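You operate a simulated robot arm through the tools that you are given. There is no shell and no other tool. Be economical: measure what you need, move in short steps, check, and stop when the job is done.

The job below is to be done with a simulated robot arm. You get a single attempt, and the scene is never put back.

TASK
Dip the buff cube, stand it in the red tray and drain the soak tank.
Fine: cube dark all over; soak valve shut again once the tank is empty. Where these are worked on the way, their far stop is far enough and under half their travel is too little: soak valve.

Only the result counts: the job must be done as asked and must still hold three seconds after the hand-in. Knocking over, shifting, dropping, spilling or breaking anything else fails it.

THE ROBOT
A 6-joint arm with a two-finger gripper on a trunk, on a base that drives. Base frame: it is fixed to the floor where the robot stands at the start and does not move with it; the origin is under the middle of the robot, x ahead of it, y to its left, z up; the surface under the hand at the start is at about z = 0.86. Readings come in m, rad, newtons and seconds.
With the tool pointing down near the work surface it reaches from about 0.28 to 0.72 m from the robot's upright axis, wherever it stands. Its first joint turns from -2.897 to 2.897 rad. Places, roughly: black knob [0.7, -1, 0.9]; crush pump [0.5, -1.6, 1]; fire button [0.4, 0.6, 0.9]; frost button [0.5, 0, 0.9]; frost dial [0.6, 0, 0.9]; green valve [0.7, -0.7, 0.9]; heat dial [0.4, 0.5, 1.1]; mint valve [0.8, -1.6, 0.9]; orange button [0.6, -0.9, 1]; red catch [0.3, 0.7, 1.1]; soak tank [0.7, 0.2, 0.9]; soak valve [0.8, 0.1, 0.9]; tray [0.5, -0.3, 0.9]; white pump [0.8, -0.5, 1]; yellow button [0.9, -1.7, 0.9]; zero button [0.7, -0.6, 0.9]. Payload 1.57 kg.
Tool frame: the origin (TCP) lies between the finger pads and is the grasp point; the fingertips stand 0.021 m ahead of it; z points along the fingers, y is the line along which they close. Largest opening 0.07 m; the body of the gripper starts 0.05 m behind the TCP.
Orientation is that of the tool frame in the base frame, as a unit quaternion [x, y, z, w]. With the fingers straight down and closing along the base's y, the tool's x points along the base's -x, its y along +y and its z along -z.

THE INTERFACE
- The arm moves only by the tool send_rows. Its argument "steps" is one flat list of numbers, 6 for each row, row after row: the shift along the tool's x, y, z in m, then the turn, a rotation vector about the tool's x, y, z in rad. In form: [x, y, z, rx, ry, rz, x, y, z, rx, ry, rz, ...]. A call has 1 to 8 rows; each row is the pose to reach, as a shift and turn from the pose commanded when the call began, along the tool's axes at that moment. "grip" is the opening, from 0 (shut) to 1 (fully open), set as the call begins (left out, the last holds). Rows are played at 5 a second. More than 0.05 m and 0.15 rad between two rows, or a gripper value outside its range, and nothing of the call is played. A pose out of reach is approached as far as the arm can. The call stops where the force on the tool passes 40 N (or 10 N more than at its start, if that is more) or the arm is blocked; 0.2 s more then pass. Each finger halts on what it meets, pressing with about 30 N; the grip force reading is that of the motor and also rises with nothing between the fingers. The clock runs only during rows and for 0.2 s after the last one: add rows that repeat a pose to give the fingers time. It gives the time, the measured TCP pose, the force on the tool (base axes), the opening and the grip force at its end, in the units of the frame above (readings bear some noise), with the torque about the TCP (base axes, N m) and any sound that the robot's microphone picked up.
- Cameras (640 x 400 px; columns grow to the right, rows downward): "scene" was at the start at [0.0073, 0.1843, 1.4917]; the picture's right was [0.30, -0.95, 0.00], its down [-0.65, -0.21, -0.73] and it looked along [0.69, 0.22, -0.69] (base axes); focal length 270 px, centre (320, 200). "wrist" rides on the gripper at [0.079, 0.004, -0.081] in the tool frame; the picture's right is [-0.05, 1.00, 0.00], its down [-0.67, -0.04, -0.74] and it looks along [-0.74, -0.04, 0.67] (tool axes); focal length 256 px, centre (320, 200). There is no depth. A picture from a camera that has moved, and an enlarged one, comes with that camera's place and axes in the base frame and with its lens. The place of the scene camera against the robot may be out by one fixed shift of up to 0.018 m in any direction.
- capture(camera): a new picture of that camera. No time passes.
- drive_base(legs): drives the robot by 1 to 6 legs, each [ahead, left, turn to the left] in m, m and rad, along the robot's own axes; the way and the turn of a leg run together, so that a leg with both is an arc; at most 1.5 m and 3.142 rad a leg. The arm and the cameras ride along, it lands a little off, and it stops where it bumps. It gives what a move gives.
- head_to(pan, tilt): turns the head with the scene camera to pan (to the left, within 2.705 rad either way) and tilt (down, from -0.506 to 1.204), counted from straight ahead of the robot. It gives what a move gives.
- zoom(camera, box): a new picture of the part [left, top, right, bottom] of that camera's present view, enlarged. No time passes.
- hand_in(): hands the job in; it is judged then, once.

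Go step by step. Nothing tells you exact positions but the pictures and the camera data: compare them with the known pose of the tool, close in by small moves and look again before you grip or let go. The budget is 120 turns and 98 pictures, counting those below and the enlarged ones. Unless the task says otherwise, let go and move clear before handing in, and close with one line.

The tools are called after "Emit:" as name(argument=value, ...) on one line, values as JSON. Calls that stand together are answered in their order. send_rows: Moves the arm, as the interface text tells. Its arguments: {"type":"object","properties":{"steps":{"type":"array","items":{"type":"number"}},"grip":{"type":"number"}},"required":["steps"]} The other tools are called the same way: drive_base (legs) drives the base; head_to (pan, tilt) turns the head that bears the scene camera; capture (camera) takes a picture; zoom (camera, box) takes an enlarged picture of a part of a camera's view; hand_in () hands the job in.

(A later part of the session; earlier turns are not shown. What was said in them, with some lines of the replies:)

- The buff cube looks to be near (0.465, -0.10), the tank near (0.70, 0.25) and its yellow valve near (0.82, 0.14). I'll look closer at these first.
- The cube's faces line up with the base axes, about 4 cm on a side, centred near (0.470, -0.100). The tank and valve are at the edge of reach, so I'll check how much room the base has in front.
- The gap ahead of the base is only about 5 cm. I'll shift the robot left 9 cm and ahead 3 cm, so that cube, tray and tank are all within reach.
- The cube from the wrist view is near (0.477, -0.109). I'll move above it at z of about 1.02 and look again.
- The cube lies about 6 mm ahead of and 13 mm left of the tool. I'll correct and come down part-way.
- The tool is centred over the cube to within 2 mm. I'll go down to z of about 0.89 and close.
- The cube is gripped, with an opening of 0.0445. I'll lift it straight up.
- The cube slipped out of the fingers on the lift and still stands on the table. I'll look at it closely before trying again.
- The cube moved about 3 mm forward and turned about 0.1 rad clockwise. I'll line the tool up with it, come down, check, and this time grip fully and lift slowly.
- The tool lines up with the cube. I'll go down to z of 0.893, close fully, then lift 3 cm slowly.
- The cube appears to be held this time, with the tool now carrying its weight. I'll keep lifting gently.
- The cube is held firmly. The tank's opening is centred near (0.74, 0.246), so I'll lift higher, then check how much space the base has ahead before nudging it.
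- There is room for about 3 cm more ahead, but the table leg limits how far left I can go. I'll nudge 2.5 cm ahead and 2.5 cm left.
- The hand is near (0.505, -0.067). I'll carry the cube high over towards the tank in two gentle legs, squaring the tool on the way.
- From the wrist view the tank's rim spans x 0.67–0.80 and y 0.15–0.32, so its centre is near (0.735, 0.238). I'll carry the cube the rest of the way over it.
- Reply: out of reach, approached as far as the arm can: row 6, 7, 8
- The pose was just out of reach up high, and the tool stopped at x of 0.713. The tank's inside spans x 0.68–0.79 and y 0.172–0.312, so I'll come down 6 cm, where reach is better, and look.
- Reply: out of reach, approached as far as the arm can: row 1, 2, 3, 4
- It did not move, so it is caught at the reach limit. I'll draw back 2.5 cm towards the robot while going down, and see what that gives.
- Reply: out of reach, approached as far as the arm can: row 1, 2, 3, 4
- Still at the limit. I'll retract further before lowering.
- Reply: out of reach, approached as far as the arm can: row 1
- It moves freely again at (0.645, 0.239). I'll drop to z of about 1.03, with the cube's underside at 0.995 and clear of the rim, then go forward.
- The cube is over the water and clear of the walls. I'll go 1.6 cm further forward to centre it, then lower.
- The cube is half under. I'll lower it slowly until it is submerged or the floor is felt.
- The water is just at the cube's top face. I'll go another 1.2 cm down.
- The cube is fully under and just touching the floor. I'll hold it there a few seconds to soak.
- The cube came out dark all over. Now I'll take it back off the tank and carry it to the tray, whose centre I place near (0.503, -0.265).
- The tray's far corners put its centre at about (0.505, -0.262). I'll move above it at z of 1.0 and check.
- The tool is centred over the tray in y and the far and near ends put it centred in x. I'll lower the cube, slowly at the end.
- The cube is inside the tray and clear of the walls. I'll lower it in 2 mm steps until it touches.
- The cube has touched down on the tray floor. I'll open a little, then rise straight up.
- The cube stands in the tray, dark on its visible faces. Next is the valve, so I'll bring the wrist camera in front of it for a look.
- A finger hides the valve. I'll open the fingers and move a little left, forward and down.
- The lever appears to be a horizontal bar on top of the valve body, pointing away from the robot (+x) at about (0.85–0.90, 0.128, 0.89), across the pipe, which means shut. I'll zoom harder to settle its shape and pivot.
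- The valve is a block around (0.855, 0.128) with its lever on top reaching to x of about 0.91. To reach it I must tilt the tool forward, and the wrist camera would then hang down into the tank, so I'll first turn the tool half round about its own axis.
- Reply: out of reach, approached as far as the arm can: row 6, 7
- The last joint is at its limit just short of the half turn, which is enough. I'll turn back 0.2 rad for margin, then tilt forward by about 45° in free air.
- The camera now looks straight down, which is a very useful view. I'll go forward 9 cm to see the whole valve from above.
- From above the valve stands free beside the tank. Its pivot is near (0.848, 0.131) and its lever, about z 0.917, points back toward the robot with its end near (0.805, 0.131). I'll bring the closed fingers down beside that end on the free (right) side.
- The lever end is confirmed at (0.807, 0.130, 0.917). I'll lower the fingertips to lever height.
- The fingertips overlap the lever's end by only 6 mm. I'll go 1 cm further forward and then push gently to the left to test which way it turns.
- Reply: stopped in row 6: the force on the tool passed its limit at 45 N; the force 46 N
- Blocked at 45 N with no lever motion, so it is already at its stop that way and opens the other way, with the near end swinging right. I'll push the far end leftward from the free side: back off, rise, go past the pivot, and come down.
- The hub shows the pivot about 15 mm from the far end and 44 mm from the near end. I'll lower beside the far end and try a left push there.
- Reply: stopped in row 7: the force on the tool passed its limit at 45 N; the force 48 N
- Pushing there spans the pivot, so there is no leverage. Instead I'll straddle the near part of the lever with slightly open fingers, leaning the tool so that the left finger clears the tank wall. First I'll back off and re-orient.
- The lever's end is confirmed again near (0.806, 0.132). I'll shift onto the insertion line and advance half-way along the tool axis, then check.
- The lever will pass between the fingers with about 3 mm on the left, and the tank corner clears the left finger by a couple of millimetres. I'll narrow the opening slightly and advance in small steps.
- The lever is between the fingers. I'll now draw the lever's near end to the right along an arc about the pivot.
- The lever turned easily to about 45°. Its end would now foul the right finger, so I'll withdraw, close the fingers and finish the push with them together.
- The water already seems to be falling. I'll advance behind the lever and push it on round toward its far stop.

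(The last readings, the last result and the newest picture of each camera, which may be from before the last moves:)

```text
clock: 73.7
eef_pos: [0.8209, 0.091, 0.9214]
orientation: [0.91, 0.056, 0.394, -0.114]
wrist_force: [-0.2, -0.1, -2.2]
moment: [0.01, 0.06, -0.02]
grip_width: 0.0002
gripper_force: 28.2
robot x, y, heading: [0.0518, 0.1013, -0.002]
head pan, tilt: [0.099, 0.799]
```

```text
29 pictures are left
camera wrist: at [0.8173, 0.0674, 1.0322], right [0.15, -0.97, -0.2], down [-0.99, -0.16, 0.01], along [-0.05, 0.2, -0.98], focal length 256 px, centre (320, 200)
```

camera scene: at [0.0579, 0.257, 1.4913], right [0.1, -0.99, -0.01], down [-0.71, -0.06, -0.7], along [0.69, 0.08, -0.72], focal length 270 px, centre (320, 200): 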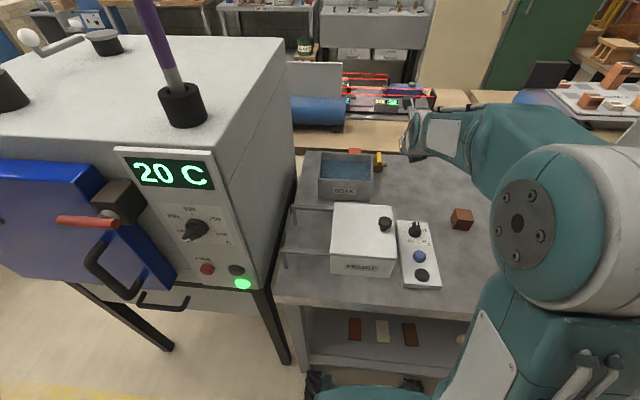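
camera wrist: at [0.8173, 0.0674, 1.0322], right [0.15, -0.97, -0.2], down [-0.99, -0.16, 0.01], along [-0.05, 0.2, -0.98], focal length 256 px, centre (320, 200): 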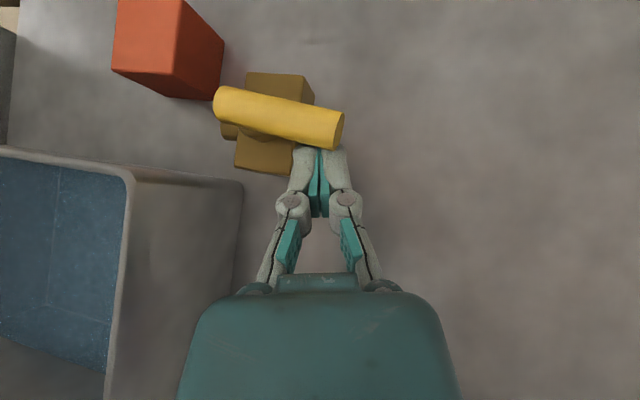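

The lever is at about 82°. I'll push a little further to its stop.

Emit:
send_rows(steps=[0.0034, 0.001, 0.0035, 0, 0, 0, 0.0062, 0.0017, 0.0063, 0, 0, 0, 0.0082, 0.0023, 0.0085, 0, 0, 0])

Emit:
capture(camera="wrist")

```text
clock: 74.5
eef_pos: [0.8305, 0.0909, 0.918]
orientation: [0.912, 0.056, 0.391, -0.114]
wrist_force: [-24.1, -0.1, -10.8]
moment: [0.01, 0.24, 0.05]
grip_width: 0.006
gripper_force: 28.5
robot x, y, heading: [0.0483, 0.1016, 0.0]
head pan, tilt: [0.099, 0.799]
```

```text
28 pictures are left
camera wrist: at [0.8272, 0.0676, 1.0295], right [0.15, -0.97, -0.2], down [-0.99, -0.16, 0.02], along [-0.05, 0.2, -0.98], focal length 256 px, centre (320, 200)
```

wrist: 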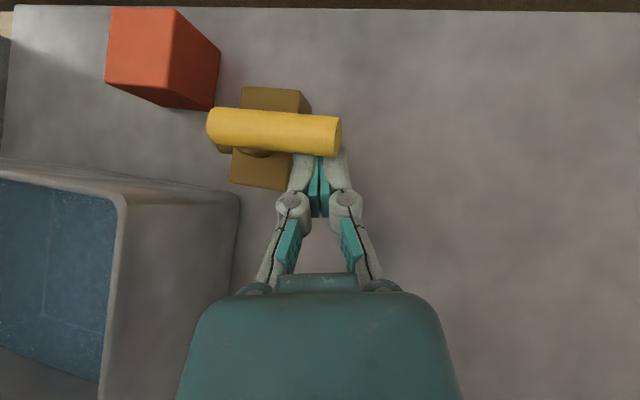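

It is at the far stop, along the pipe, so the valve is fully open. I'll withdraw and wait for the tank to drain.

Emit:
send_rows(steps=[0, 0, -0.02, 0, 0, 0, 0, 0, -0.05, 0, 0, 0, 0, 0, -0.08, 0, 0, 0, 0, 0, -0.08, 0, 0, 0, 0, 0, -0.08, 0, 0, 0, 0, 0, -0.08, 0, 0, 0, 0, 0, -0.08, 0, 0, 0, 0, 0, -0.08, 0, 0, 0])

Emit:
capture(camera="wrist")

Emit:
zoom(camera="scene", box=[300, 130, 428, 210])

```text
clock: 76.3
eef_pos: [0.7766, 0.0712, 0.9746]
orientation: [0.91, 0.055, 0.394, -0.113]
wrist_force: [-0.4, 0.2, -0.7]
moment: [-0.01, 0.0, 0.02]
grip_width: 0.0
gripper_force: 28.8
robot x, y, heading: [0.0466, 0.1023, -0.008]
head pan, tilt: [0.099, 0.799]
```

```text
27 pictures are left
camera wrist: at [0.7734, 0.0468, 1.0851], right [0.15, -0.97, -0.2], down [-0.99, -0.16, 0.01], along [-0.05, 0.2, -0.98], focal length 256 px, centre (320, 200)
```

wrist: 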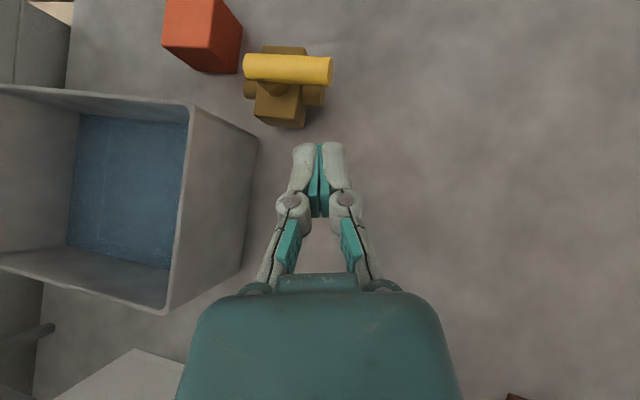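

```text
5.00 times, centred on (364, 170) of scene
camera zoom: at [0.0588, 0.2554, 1.491], right [0.1, -1.0, -0.01], down [-0.71, -0.06, -0.7], along [0.69, 0.07, -0.72], focal length 1350 px, centre (100, 350)
```

zoom: 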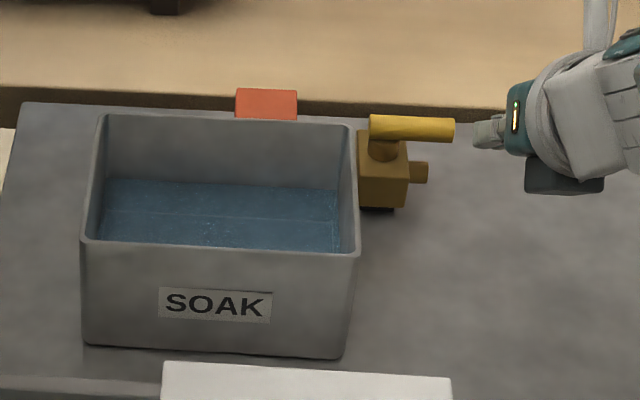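

The tank is draining. While waiting I'll move the closed fingers high over the lever to its far side, ready to draw it back later.

Emit:
send_rows(steps=[0.0228, -0.0005, 0.0251, 0, 0, 0, 0.0455, -0.0009, 0.0503, 0, 0, 0, 0.0683, -0.0014, 0.0754, 0, 0, 0, 0.0683, -0.0014, 0.0754, 0, 0, 0, 0.0683, -0.0014, 0.0754, 0, 0, 0, 0.0683, -0.0014, 0.0754, 0, 0, 0, 0.0683, -0.0014, 0.0754, 0, 0, 0, 0.0683, -0.0014, 0.0754, 0, 0, 0])

Emit:
capture(camera="wrist")

Emit:
zoom(camera="scene", box=[300, 130, 428, 210])

```text
clock: 78.1
eef_pos: [0.8775, 0.089, 0.9761]
orientation: [0.911, 0.055, 0.393, -0.114]
wrist_force: [-0.2, 0.1, 0.1]
moment: [-0.02, -0.01, 0.03]
grip_width: 0.0
gripper_force: 28.7
robot x, y, heading: [0.0474, 0.1026, -0.007]
head pan, tilt: [0.099, 0.799]
```

```text
25 pictures are left
camera wrist: at [0.8743, 0.066, 1.0873], right [0.15, -0.97, -0.2], down [-0.99, -0.16, 0.01], along [-0.05, 0.2, -0.98], focal length 256 px, centre (320, 200)
```

wrist: 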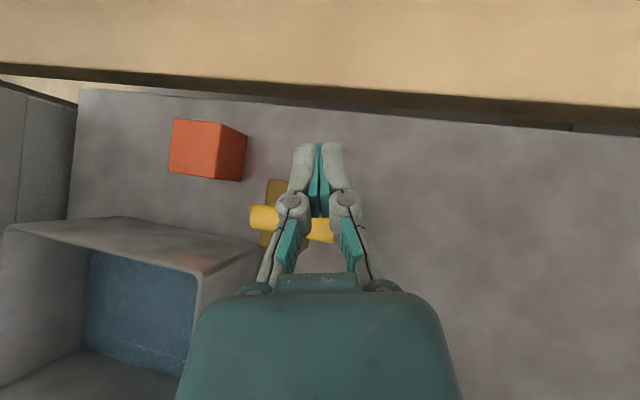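

```text
5.00 times, centred on (364, 170) of scene
camera zoom: at [0.0592, 0.2553, 1.4911], right [0.1, -1.0, -0.01], down [-0.71, -0.06, -0.7], along [0.69, 0.07, -0.72], focal length 1350 px, centre (100, 350)
```

zoom: 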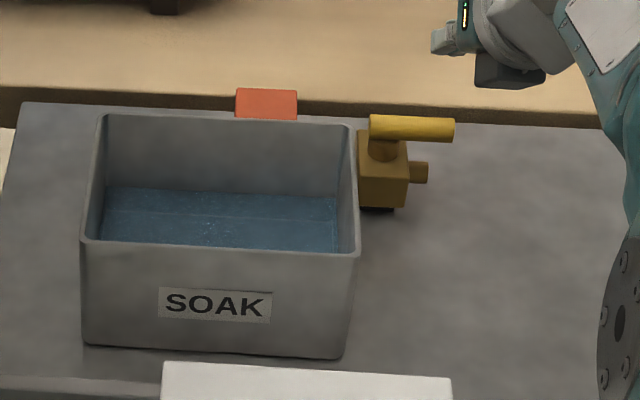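

Reach is fine here. I'll wait for more of the water to run out.

Emit:
send_rows(steps=[0, 0, 0, 0, 0, 0, 0, 0, 0, 0, 0, 0, 0, 0, 0, 0, 0, 0, 0, 0, 0, 0, 0, 0, 0, 0, 0, 0, 0, 0, 0, 0, 0, 0, 0, 0, 0, 0, 0, 0, 0, 0, 0, 0, 0, 0, 0, 0])

Emit:
send_rows(steps=[0, 0, 0, 0, 0, 0, 0, 0, 0, 0, 0, 0, 0, 0, 0, 0, 0, 0, 0, 0, 0, 0, 0, 0, 0, 0, 0, 0, 0, 0, 0, 0, 0, 0, 0, 0, 0, 0, 0, 0, 0, 0, 0, 0, 0, 0, 0, 0])

Emit:
send_rows(steps=[0, 0, 0, 0, 0, 0, 0, 0, 0, 0, 0, 0, 0, 0, 0, 0, 0, 0, 0, 0, 0, 0, 0, 0, 0, 0, 0, 0, 0, 0, 0, 0, 0, 0, 0, 0, 0, 0, 0, 0, 0, 0, 0, 0, 0, 0, 0, 0])

Emit:
send_rows(steps=[0, 0, 0, 0, 0, 0, 0, 0, 0, 0, 0, 0, 0, 0, 0, 0, 0, 0, 0, 0, 0, 0, 0, 0, 0, 0, 0, 0, 0, 0, 0, 0, 0, 0, 0, 0, 0, 0, 0, 0, 0, 0, 0, 0, 0, 0, 0, 0])

Emit:
capture(camera="scene")

Emit:
zoom(camera="scene", box=[300, 130, 428, 210])

```text
clock: 79.9
eef_pos: [0.8779, 0.0892, 0.9764]
orientation: [0.91, 0.055, 0.395, -0.114]
wrist_force: [0.3, 0.3, 0.7]
moment: [0.01, -0.01, 0.0]
grip_width: 0.0
gripper_force: 28.7
robot x, y, heading: [0.0506, 0.1042, -0.004]
head pan, tilt: [0.099, 0.799]
```

```text
clock: 81.7
eef_pos: [0.8778, 0.0902, 0.9762]
orientation: [0.91, 0.055, 0.394, -0.113]
wrist_force: [0.2, 0.3, -0.3]
moment: [0.01, 0.01, 0.02]
grip_width: 0.0001
gripper_force: 28.7
robot x, y, heading: [0.0502, 0.1059, -0.004]
head pan, tilt: [0.099, 0.799]
```

```text
clock: 83.5
eef_pos: [0.8776, 0.0891, 0.977]
orientation: [0.91, 0.055, 0.394, -0.113]
wrist_force: [0.6, -0.7, 0.1]
moment: [-0.02, -0.02, -0.01]
grip_width: 0.0
gripper_force: 28.8
robot x, y, heading: [0.0449, 0.1042, -0.003]
head pan, tilt: [0.099, 0.799]
```

```text
clock: 85.3
eef_pos: [0.8783, 0.0908, 0.977]
orientation: [0.91, 0.054, 0.394, -0.113]
wrist_force: [0.2, 0.4, 0.3]
moment: [0.02, 0.0, -0.01]
grip_width: 0.0
gripper_force: 28.9
robot x, y, heading: [0.051, 0.1054, -0.001]
head pan, tilt: [0.099, 0.799]
```

```text
23 pictures are left
camera scene: at [0.0592, 0.2553, 1.4911], right [0.1, -1.0, -0.01], down [-0.71, -0.06, -0.7], along [0.69, 0.07, -0.72], focal length 270 px, centre (320, 200)
```

scene: 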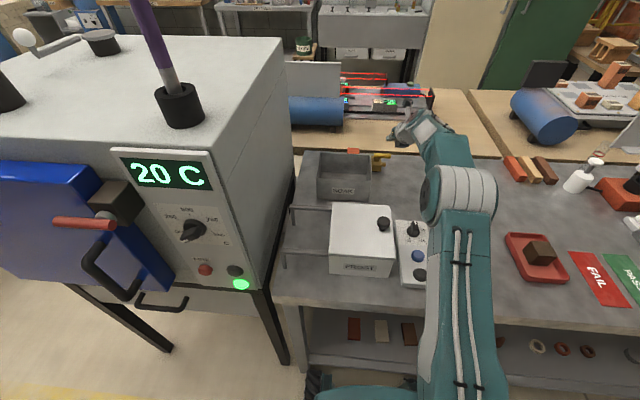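

```text
5.00 times, centred on (364, 170) of scene
camera zoom: at [0.0592, 0.2553, 1.4911], right [0.1, -1.0, -0.01], down [-0.71, -0.06, -0.7], along [0.69, 0.07, -0.72], focal length 1350 px, centre (100, 350)
```

zoom: 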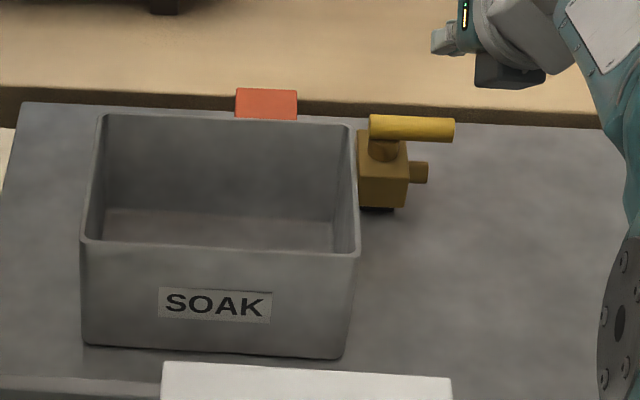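

The tank is empty. I'll lower the fingers beyond the lever and begin to draw it back.

Emit:
send_rows(steps=[-0.0136, 0.0031, 0.0124, 0, 0, 0, -0.0273, 0.0061, 0.0247, 0, 0, 0, -0.0409, 0.0092, 0.0371, 0, 0, 0, -0.0409, 0.0092, 0.0371, 0, 0, 0])

Emit:
capture(camera="wrist")

```text
clock: 86.3
eef_pos: [0.8767, 0.0908, 0.9186]
orientation: [0.91, 0.056, 0.394, -0.115]
wrist_force: [0.3, -0.2, -0.2]
moment: [-0.01, 0.02, -0.02]
grip_width: 0.0
gripper_force: 28.8
robot x, y, heading: [0.048, 0.1037, -0.002]
head pan, tilt: [0.099, 0.799]
```

```text
21 pictures are left
camera wrist: at [0.8726, 0.0667, 1.0297], right [0.15, -0.97, -0.2], down [-0.99, -0.16, 0.01], along [-0.05, 0.2, -0.98], focal length 256 px, centre (320, 200)
```

wrist: 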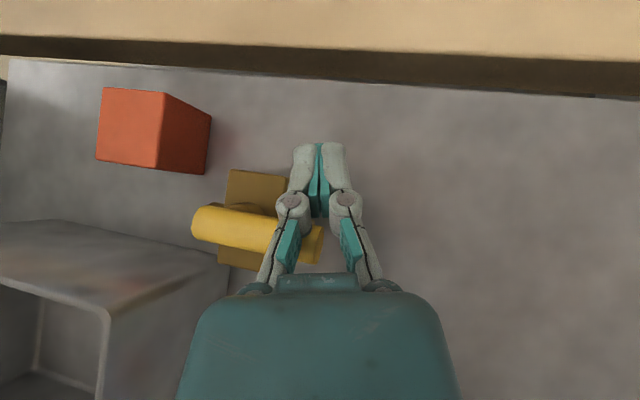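

The fingers are beyond the lever. I'll draw it back along the arc to about 45°, then look.

Emit:
send_rows(steps=[-0.0044, -0.0022, -0.0043, 0, 0, 0, -0.0089, 0.0002, -0.0098, 0, 0, 0, -0.0134, 0.0027, -0.0154, 0, 0, 0, -0.0182, 0.0028, -0.0207, 0, 0, 0, -0.023, 0.0028, -0.026, 0, 0, 0, -0.028, 0.0005, -0.031, 0, 0, 0, -0.0329, -0.0019, -0.0357, 0, 0, 0])

Emit:
capture(camera="wrist")

```text
clock: 87.9
eef_pos: [0.8268, 0.0848, 0.9174]
orientation: [0.911, 0.055, 0.394, -0.112]
wrist_force: [-0.3, -0.2, 0.5]
moment: [0.0, 0.0, -0.02]
grip_width: 0.0
gripper_force: 28.7
robot x, y, heading: [0.0506, 0.1005, -0.005]
head pan, tilt: [0.099, 0.799]
```

```text
20 pictures are left
camera wrist: at [0.8235, 0.06, 1.0288], right [0.15, -0.97, -0.2], down [-0.99, -0.16, 0.01], along [-0.05, 0.2, -0.98], focal length 256 px, centre (320, 200)
```

wrist: 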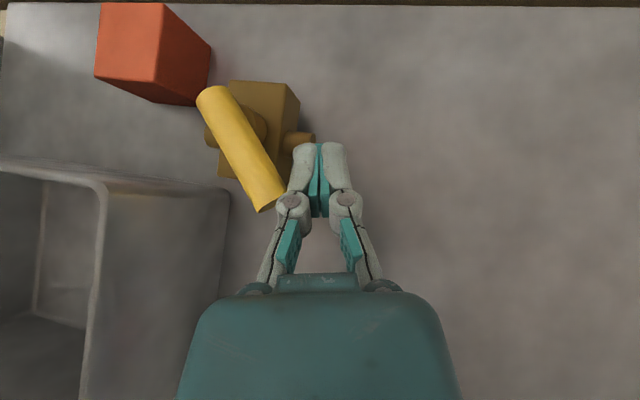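

It is returning well, now at about 36°. I'll push on round to the shut stop.

Emit:
send_rows(steps=[-0.0075, -0.0069, -0.0064, 0, 0, 0, -0.0114, -0.0133, -0.0092, 0, 0, 0, -0.0153, -0.0198, -0.0119, 0, 0, 0, -0.0167, -0.0229, -0.0126, 0, 0, 0, -0.018, -0.0259, -0.0133, 0, 0, 0, -0.018, -0.029, -0.0125, 0, 0, 0, -0.0179, -0.0321, -0.0117, 0, 0, 0])

Emit:
capture(camera="wrist")

```text
clock: 89.5
eef_pos: [0.8, 0.1089, 0.9178]
orientation: [0.911, 0.054, 0.394, -0.112]
wrist_force: [-3.6, -7.9, -0.1]
moment: [0.0, -0.02, -0.06]
grip_width: 0.0001
gripper_force: 28.2
robot x, y, heading: [0.0459, 0.104, -0.005]
head pan, tilt: [0.099, 0.799]
```

```text
19 pictures are left
camera wrist: at [0.7969, 0.0858, 1.0285], right [0.15, -0.97, -0.2], down [-0.99, -0.16, 0.01], along [-0.04, 0.2, -0.98], focal length 256 px, centre (320, 200)
```

wrist: 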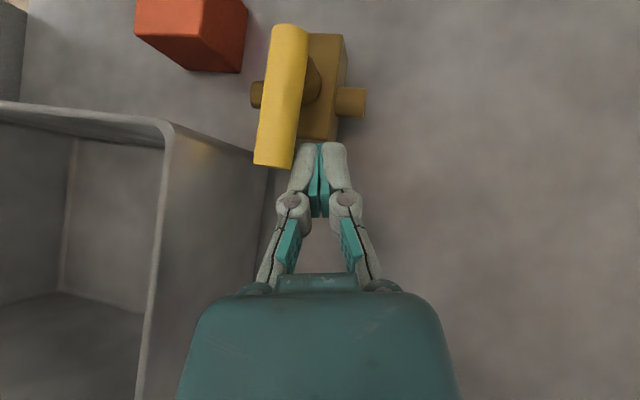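

The lever is back at its starting angle with about 8 N against the stop. One more small press to seat it, then I'll withdraw and check everything.

Emit:
send_rows(steps=[0, -0.0015, 0.0004, 0, 0, 0, 0, -0.0035, 0.0009, 0, 0, 0])

Emit:
send_rows(steps=[0, 0.01, -0.005, 0, 0, 0, 0, 0.015, -0.04, 0, 0, 0, 0, 0.015, -0.08, 0, 0, 0, 0.03, 0.015, -0.12, 0, 0, 0, 0.03, 0.015, -0.16, 0, 0, 0])

Emit:
capture(camera="wrist")

Emit:
zoom(camera="scene", box=[300, 130, 428, 210])

Emit:
zoom(camera="scene", box=[480, 210, 608, 290])

```text
clock: 90.1
eef_pos: [0.8007, 0.1112, 0.9183]
orientation: [0.91, 0.053, 0.395, -0.112]
wrist_force: [-13.5, -28.5, -1.3]
moment: [0.06, -0.02, -0.07]
grip_width: 0.0001
gripper_force: 28.9
robot x, y, heading: [0.0537, 0.1062, -0.006]
head pan, tilt: [0.099, 0.799]
```

```text
clock: 91.3
eef_pos: [0.7124, 0.0619, 1.0454]
orientation: [0.91, 0.056, 0.394, -0.113]
wrist_force: [-0.1, 0.4, 0.0]
moment: [0.0, -0.04, 0.01]
grip_width: 0.0
gripper_force: 28.5
robot x, y, heading: [0.0463, 0.1066, -0.002]
head pan, tilt: [0.099, 0.799]
```

```text
18 pictures are left
camera wrist: at [0.7083, 0.038, 1.1554], right [0.15, -0.97, -0.2], down [-0.99, -0.16, 0.01], along [-0.05, 0.2, -0.98], focal length 256 px, centre (320, 200)
```

wrist: 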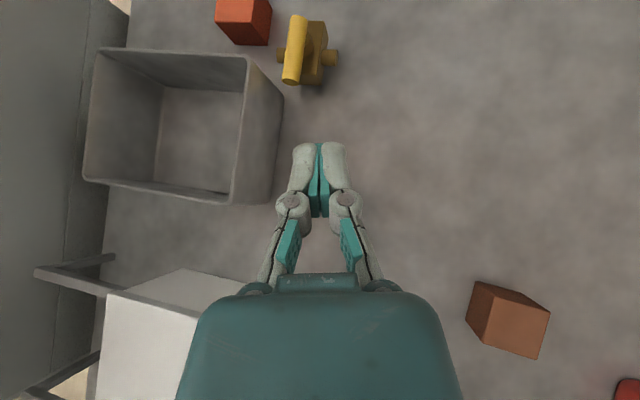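

```text
5.00 times, centred on (364, 170) of scene
camera zoom: at [0.0586, 0.2556, 1.491], right [0.1, -1.0, -0.01], down [-0.71, -0.06, -0.7], along [0.69, 0.07, -0.72], focal length 1350 px, centre (100, 350)
```

zoom: 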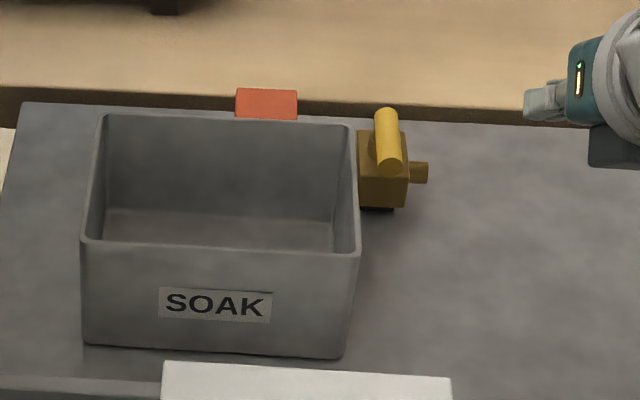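

```text
5.00 times, centred on (544, 250) of scene
camera zoom: at [0.0586, 0.2556, 1.491], right [0.1, -1.0, -0.01], down [-0.71, -0.06, -0.7], along [0.69, 0.07, -0.72], focal length 1350 px, centre (-800, -50)
```

zoom: 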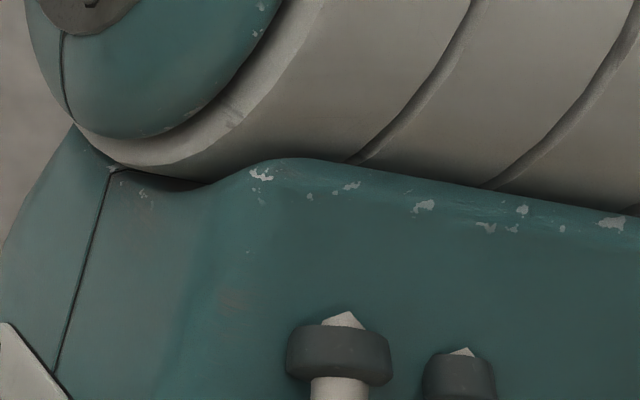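

The tank is empty, the valve lever is back on its shut stop, and the dark cube stood undisturbed in the red tray when last seen. The gripper is clear, so I'll hand in.

Emit:
hand_in()

```text
The job is handed in.
```

I dipped the cube until it looked dark on every side the cameras showed and stood it in the red tray. I then drained the soak tank empty, shut its valve again and handed the job in. On my first grip the cube slipped and turned slightly on the table before I re-gripped it.
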